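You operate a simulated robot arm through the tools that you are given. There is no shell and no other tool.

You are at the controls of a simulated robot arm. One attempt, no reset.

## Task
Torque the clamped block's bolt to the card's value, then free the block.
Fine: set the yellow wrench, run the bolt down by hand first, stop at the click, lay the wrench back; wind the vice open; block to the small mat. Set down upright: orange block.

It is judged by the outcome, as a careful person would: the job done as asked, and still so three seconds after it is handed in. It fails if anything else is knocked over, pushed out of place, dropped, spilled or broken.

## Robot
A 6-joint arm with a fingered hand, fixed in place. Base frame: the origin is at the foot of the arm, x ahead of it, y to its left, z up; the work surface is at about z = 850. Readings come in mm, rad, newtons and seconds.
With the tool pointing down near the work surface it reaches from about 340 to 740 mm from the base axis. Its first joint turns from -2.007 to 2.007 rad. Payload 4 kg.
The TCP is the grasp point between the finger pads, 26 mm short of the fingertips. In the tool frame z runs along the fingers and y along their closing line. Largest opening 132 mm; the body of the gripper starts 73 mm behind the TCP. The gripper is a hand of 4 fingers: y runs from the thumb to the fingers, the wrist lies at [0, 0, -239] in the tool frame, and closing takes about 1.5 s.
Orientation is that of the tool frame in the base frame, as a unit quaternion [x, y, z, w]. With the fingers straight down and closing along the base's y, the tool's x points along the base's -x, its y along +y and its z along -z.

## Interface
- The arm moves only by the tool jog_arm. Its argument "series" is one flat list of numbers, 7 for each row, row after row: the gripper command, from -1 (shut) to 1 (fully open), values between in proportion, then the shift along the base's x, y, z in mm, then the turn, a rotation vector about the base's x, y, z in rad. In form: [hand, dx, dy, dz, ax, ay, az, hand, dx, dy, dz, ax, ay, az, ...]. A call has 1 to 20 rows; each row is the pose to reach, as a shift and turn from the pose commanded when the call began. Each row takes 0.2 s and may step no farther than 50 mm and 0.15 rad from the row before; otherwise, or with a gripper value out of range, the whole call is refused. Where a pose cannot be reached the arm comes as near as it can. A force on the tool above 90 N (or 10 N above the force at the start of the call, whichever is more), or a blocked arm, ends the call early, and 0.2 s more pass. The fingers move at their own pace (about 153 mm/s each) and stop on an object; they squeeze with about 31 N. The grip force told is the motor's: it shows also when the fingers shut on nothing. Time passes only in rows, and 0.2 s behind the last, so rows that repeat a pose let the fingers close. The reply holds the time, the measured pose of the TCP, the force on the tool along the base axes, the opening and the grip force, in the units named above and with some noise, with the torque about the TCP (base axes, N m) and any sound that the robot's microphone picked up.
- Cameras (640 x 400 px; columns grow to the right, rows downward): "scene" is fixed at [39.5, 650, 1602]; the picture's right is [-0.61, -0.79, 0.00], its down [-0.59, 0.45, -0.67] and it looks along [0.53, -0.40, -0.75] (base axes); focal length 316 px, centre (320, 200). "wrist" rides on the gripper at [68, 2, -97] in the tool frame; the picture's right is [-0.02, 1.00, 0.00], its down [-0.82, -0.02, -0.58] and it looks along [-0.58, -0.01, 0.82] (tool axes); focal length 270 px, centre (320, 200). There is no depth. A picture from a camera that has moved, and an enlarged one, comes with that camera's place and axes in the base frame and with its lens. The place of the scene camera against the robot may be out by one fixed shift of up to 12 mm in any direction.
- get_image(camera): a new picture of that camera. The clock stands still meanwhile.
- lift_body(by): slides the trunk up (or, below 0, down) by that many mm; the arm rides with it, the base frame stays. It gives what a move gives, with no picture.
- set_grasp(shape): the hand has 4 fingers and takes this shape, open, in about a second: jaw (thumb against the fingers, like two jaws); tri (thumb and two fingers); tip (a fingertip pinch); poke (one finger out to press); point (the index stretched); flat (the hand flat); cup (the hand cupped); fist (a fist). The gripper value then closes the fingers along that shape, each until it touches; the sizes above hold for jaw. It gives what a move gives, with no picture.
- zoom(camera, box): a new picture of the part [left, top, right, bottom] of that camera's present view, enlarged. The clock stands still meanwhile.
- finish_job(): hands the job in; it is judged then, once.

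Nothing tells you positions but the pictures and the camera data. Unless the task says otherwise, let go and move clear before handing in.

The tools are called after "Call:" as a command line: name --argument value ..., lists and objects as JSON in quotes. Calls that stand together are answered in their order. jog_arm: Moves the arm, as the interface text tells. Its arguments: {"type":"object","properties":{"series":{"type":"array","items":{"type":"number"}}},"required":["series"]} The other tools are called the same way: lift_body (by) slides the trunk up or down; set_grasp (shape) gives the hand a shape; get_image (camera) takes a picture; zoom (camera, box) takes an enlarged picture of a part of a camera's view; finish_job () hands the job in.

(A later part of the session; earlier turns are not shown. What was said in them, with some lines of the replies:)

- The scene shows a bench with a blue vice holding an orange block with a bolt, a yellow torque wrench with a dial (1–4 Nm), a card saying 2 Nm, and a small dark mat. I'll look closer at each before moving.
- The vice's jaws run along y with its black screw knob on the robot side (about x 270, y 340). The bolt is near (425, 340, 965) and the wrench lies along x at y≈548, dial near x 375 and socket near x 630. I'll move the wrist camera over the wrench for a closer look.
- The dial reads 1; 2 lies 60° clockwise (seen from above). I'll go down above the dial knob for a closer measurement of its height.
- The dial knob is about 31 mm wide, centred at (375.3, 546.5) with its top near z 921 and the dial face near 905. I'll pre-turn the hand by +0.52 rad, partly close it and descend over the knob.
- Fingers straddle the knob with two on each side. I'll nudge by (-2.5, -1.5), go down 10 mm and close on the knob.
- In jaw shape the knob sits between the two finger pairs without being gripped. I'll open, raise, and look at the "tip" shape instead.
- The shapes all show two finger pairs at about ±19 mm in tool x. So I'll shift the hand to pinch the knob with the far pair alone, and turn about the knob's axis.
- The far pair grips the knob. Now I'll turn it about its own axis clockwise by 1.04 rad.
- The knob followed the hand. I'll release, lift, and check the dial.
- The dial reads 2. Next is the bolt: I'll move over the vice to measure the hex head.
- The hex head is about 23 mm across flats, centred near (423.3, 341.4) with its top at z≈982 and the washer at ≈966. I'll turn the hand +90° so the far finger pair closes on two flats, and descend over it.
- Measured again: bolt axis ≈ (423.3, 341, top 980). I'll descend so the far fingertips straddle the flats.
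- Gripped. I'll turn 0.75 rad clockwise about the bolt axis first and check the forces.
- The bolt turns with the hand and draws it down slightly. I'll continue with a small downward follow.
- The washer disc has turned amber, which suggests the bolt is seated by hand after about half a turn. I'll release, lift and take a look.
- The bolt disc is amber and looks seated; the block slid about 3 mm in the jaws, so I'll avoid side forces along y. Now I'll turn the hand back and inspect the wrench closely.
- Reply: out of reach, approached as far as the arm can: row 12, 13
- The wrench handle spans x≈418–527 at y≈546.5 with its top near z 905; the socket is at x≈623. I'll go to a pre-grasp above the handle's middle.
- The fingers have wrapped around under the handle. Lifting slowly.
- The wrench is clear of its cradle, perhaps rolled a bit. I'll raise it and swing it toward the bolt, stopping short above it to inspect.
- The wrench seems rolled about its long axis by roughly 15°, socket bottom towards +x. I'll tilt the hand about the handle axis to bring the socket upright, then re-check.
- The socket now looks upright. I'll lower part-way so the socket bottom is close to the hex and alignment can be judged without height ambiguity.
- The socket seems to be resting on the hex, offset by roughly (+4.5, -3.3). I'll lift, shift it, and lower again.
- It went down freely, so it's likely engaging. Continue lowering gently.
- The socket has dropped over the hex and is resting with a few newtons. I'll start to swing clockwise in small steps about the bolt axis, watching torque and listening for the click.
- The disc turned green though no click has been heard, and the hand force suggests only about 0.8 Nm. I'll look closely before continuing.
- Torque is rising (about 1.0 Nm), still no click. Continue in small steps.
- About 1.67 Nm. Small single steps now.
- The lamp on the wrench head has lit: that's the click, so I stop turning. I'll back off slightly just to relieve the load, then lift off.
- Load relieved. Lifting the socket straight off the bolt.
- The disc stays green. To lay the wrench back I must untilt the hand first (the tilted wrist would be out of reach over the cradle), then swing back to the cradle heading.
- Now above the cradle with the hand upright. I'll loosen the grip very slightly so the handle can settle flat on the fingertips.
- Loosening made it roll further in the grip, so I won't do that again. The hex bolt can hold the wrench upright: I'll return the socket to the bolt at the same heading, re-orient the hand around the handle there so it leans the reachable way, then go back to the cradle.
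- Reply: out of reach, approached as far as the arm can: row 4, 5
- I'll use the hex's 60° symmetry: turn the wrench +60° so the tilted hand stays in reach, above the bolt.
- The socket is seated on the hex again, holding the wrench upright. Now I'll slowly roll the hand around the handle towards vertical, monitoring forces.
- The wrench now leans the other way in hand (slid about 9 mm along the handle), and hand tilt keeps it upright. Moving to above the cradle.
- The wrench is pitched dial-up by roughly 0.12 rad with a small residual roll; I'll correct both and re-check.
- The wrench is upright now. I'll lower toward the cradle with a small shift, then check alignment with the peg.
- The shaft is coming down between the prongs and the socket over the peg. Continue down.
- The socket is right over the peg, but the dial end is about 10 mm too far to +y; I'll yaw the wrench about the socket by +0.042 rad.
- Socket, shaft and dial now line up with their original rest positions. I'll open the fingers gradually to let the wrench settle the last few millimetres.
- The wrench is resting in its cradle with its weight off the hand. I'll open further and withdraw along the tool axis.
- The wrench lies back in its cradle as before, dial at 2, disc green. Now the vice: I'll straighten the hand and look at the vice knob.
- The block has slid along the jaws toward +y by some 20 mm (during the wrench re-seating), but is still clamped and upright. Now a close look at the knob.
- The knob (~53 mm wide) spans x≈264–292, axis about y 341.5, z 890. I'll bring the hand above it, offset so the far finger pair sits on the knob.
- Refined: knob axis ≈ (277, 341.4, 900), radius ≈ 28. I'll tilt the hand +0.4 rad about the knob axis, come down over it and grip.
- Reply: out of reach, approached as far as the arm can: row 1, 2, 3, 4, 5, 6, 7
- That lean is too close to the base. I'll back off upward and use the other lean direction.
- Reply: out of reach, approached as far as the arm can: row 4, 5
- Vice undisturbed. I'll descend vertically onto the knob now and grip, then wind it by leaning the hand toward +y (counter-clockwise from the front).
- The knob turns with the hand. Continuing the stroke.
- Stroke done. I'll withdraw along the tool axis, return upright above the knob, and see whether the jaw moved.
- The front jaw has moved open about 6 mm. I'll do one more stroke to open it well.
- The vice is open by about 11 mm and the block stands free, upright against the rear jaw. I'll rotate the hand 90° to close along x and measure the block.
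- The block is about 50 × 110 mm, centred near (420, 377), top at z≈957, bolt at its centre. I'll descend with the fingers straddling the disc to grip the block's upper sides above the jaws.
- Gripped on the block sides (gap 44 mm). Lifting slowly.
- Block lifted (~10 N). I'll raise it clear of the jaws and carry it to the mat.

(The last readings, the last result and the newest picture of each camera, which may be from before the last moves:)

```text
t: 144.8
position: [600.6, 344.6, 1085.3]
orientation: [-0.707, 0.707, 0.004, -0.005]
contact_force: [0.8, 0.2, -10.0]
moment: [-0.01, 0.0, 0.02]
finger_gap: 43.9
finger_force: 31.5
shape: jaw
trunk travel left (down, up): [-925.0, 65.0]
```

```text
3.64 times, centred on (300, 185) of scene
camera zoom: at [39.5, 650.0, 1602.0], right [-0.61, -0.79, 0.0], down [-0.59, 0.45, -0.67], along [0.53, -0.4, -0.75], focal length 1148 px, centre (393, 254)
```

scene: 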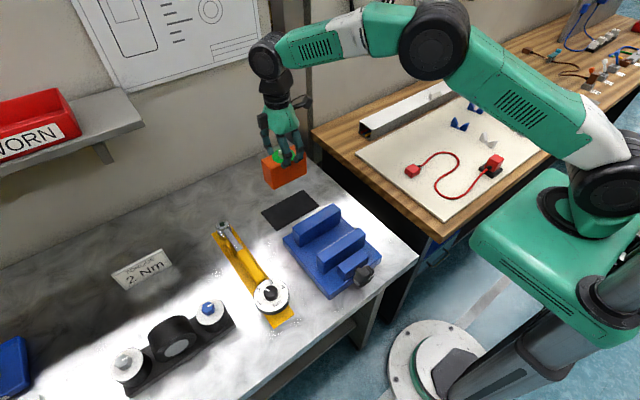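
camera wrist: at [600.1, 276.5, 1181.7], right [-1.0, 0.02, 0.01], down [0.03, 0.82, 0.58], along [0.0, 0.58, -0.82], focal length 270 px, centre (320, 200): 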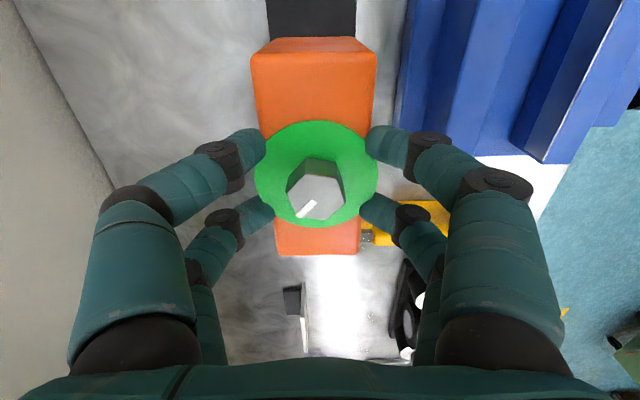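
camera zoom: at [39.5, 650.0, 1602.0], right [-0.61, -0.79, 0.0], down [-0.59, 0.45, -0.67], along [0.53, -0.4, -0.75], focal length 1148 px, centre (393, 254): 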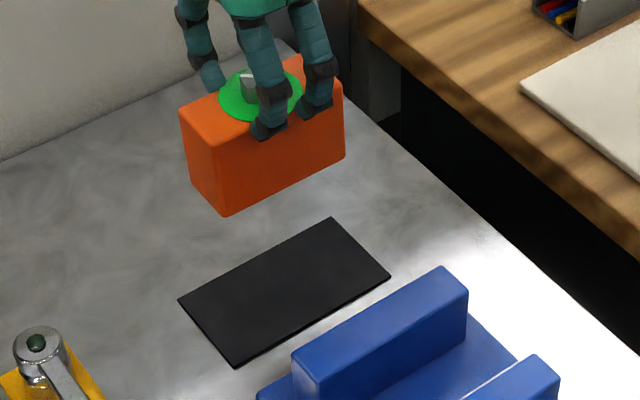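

The block hangs upright over the mat (mat centre ≈ (603, 343.5)). Lowering toward it.

Call:
jog_arm --series '[-1, 1, -0.5, -35, 0, 0, 0, -1, 2, -0.5, -70, 0, 0, 0, -1, 2, -0.5, -100, 0, 0, 0, -1, 2, -0.5, -120, 0, 0, 0, -1, 2, -0.5, -127, 0, 0, 0, -1, 2, -0.5, -127, 0, 0, 0]'

Call:
zoom --camera "scene" --box '[240, 150, 360, 250]'

```text
t: 146.2
position: [603.8, 342.7, 956.7]
orientation: [-0.707, 0.707, 0.004, -0.005]
contact_force: [-0.2, 0.5, -10.1]
moment: [-0.01, 0.03, -0.02]
finger_gap: 43.6
finger_force: 30.7
shape: jaw
trunk travel left (down, up): [-925.0, 65.0]
```

```text
4.00 times, centred on (300, 200) of scene
camera zoom: at [39.5, 650.0, 1602.0], right [-0.61, -0.79, 0.0], down [-0.59, 0.45, -0.67], along [0.53, -0.4, -0.75], focal length 1263 px, centre (400, 200)
```

zoom: 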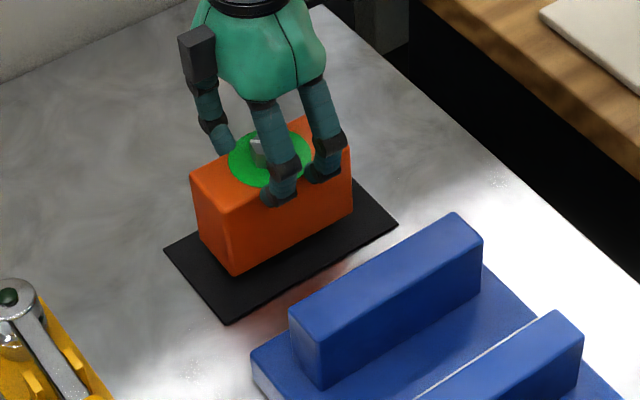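

Call:
jog_arm --series '[-1, 0, 0, -3, 0, 0, 0, -1, 0, 0, -6, 0, 0, 0, -1, 0, 0, -8, 0, 0, 0, -1, 0, 0, -8, 0, 0, 0]'

Call:
jog_arm --series '[-1, 0, 0, -2, 0, 0, 0, -1, 0, 0, -3, 0, 0, 0]'

Call:
zoom --camera "scene" --box '[240, 150, 360, 250]'

```text
t: 147.2
position: [602.5, 342.9, 950.2]
orientation: [0.707, -0.707, -0.003, 0.004]
contact_force: [-0.6, -0.3, -10.5]
moment: [-0.03, 0.01, -0.02]
finger_gap: 43.5
finger_force: 31.0
shape: jaw
trunk travel left (down, up): [-925.0, 65.0]
```

```text
t: 147.8
position: [603.0, 343.2, 946.6]
orientation: [0.707, -0.707, -0.004, 0.004]
contact_force: [0.4, 0.1, -10.3]
moment: [-0.02, 0.05, 0.01]
finger_gap: 43.8
finger_force: 31.1
shape: jaw
trunk travel left (down, up): [-925.0, 65.0]
```

```text
4.00 times, centred on (300, 200) of scene
camera zoom: at [39.5, 650.0, 1602.0], right [-0.61, -0.79, 0.0], down [-0.59, 0.45, -0.67], along [0.53, -0.4, -0.75], focal length 1263 px, centre (400, 200)
```

zoom: 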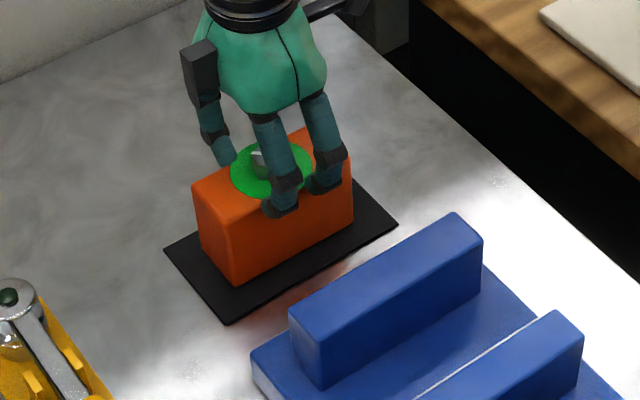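

Still carrying full weight; keep lowering in 2 mm steps.

Call:
jog_arm --series '[-1, 0, 0, -1.5, 0, 0, 0, -1, 0, 0, -3, 0, 0, 0]'

Call:
jog_arm --series '[-1, 0, 0, -1.5, 0, 0, 0, -1, 0, 0, -2, 0, 0, 0]'

```text
t: 148.4
position: [602.8, 343.5, 944.5]
orientation: [0.707, -0.707, -0.004, 0.004]
contact_force: [-0.6, -1.5, -8.1]
moment: [-0.02, 0.03, 0.0]
finger_gap: 43.4
finger_force: 30.9
shape: jaw
trunk travel left (down, up): [-925.0, 65.0]
```

```text
t: 149.0
position: [602.2, 344.3, 944.1]
orientation: [-0.707, 0.707, 0.003, -0.003]
contact_force: [0.2, 0.2, 1.2]
moment: [-0.03, -0.04, -0.02]
finger_gap: 43.7
finger_force: 31.3
shape: jaw
trunk travel left (down, up): [-925.0, 65.0]
```

The block is down on the mat. Opening gently and lifting away.

Call:
jog_arm --series '[-0.3, 0, 0, 0.5, 0, 0, 0, -0.2, 0, 0, 0.5, 0, 0, 0, -0.1, 0, 0, 0.5, 0, 0, 0, 0.1, 0, 0, 0.5, 0, 0, 0, 0.3, 0, 0, 0.5, 0, 0, 0, 0.4, 0, 0, 0.5, 0, 0, 0, 0.4, 0, 0, 0.5, 0, 0, 0]'

Call:
get_image --camera "wrist"

```text
t: 150.6
position: [601.8, 343.5, 943.5]
orientation: [-0.707, 0.707, 0.003, -0.002]
contact_force: [0.9, 0.7, 0.2]
moment: [-0.01, 0.02, 0.01]
finger_gap: 92.3
finger_force: 0.0
shape: jaw
trunk travel left (down, up): [-925.0, 65.0]
```

```text
taken
camera wrist: at [600.7, 275.0, 1039.2], right [-1.0, 0.03, 0.01], down [0.03, 0.82, 0.58], along [0.01, 0.58, -0.82], focal length 270 px, centre (320, 200)
```

wrist: 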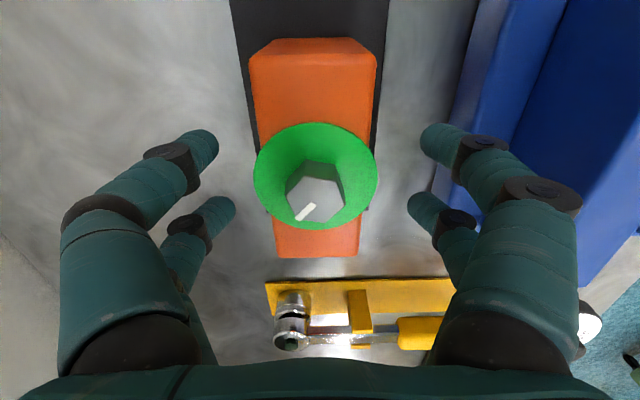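

Call:
jog_arm --series '[0.4, 0, 0, 15, 0, 0, 0, 0.4, 0, 0, 40, 0, 0, 0, 0.4, 0, 0, 75, 0, 0, 0, 0.4, 0, 0, 110, 0, 0, 0, 0.4, -30, 0, 140, 0, 0, 0, 0.4, -70, 10, 150, 0, 0, 0, 0.4, -110, 20, 150, 0, 0, 0, 0.4, -150, 30, 150, 0, 0, 0, 0.4, -150, 30, 150, 0, 0, 0]'

Call:
get_image --camera "scene"

Call:
zoom --camera "scene" --box '[240, 150, 360, 250]'

Call:
zoom --camera "scene" --box '[190, 210, 310, 340]'

Call:
zoom --camera "scene" --box '[270, 200, 400, 310]'

```text
t: 152.6
position: [454.0, 374.4, 1093.4]
orientation: [0.707, -0.707, -0.004, 0.005]
contact_force: [-0.3, -0.5, -0.1]
moment: [0.0, 0.03, 0.01]
finger_gap: 92.4
finger_force: 0.0
shape: jaw
trunk travel left (down, up): [-925.0, 65.0]
```

```text
taken
```

scene: 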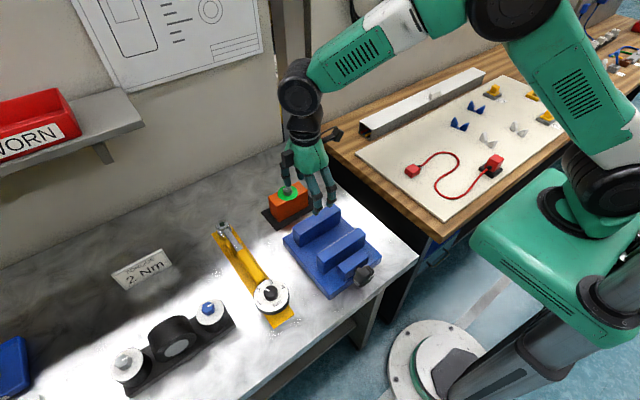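

```text
4.00 times, centred on (300, 200) of scene
camera zoom: at [39.5, 650.0, 1602.0], right [-0.61, -0.79, 0.0], down [-0.59, 0.45, -0.67], along [0.53, -0.4, -0.75], focal length 1263 px, centre (400, 200)
```

zoom: 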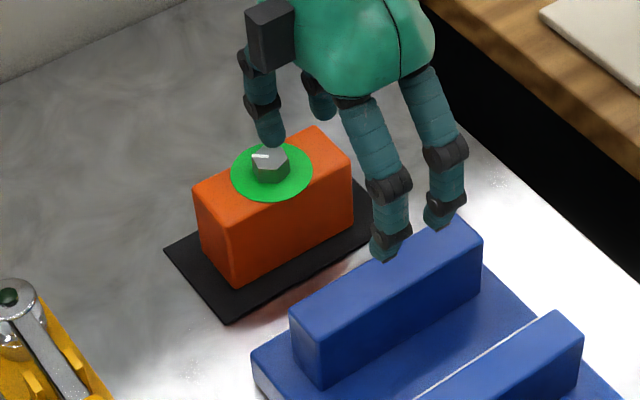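

```text
3.08 times, centred on (250, 275) of scene
camera zoom: at [39.5, 650.0, 1602.0], right [-0.61, -0.79, 0.0], down [-0.59, 0.45, -0.67], along [0.53, -0.4, -0.75], focal length 971 px, centre (535, -31)
```

zoom: 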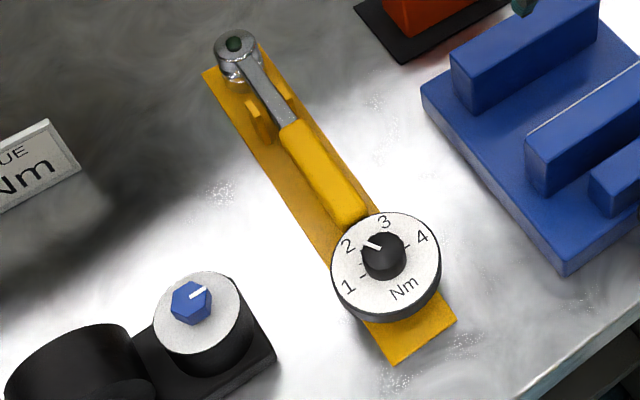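

```text
3.64 times, centred on (335, 255) of scene
camera zoom: at [39.5, 650.0, 1602.0], right [-0.61, -0.79, 0.0], down [-0.59, 0.45, -0.67], along [0.53, -0.4, -0.75], focal length 1148 px, centre (266, 0)
```

zoom: 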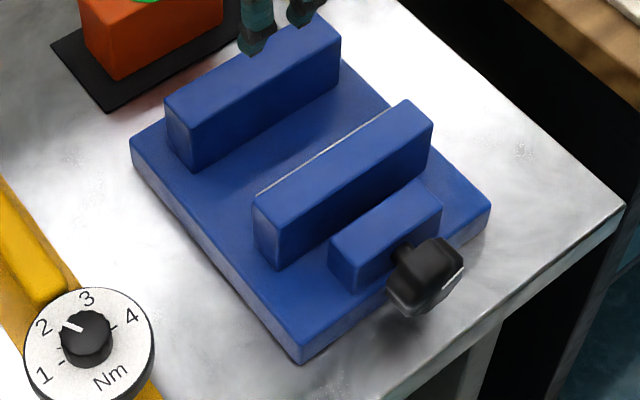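

The block stands upright on the mat with its bolt disc green. The wrench is back in its cradle reading 2, the vice is open, and nothing else has moved, so I'm handing in.

Call:
finish_job

```text
The job is handed in.
```

I torqued the bolt, laid the wrench back in its cradle, opened the vice and set the orange block upright on the small mat. The job is handed in; I don't have the judge's result.

- **Torque:** The wrench was set to 2 Nm, matching the card. The microphone never reported a click. I stopped when the lamp on the wrench head lit, with about 1.9 to 2.0 Nm showing at the hand. The bolt disc was green then and still green at hand-in.
- **Run-down by hand:** I turned the bolt half a turn with the fingers until its disc went from white to amber, and took that as seated. The disc turned green only under the wrench, at about 0.8 Nm.
- **Wrench back:** It rolled in the grip on the way back, so I put the socket on the bolt a second time to straighten it. It now sits in its cradle where it started.
- **Block:** It slid about 30 mm along the jaws while still clamped, mostly during that second seating. I then opened the vice about 11 mm and moved the block to the mat.

In the last pictures the vice base, wrench cradle and card are where they started.
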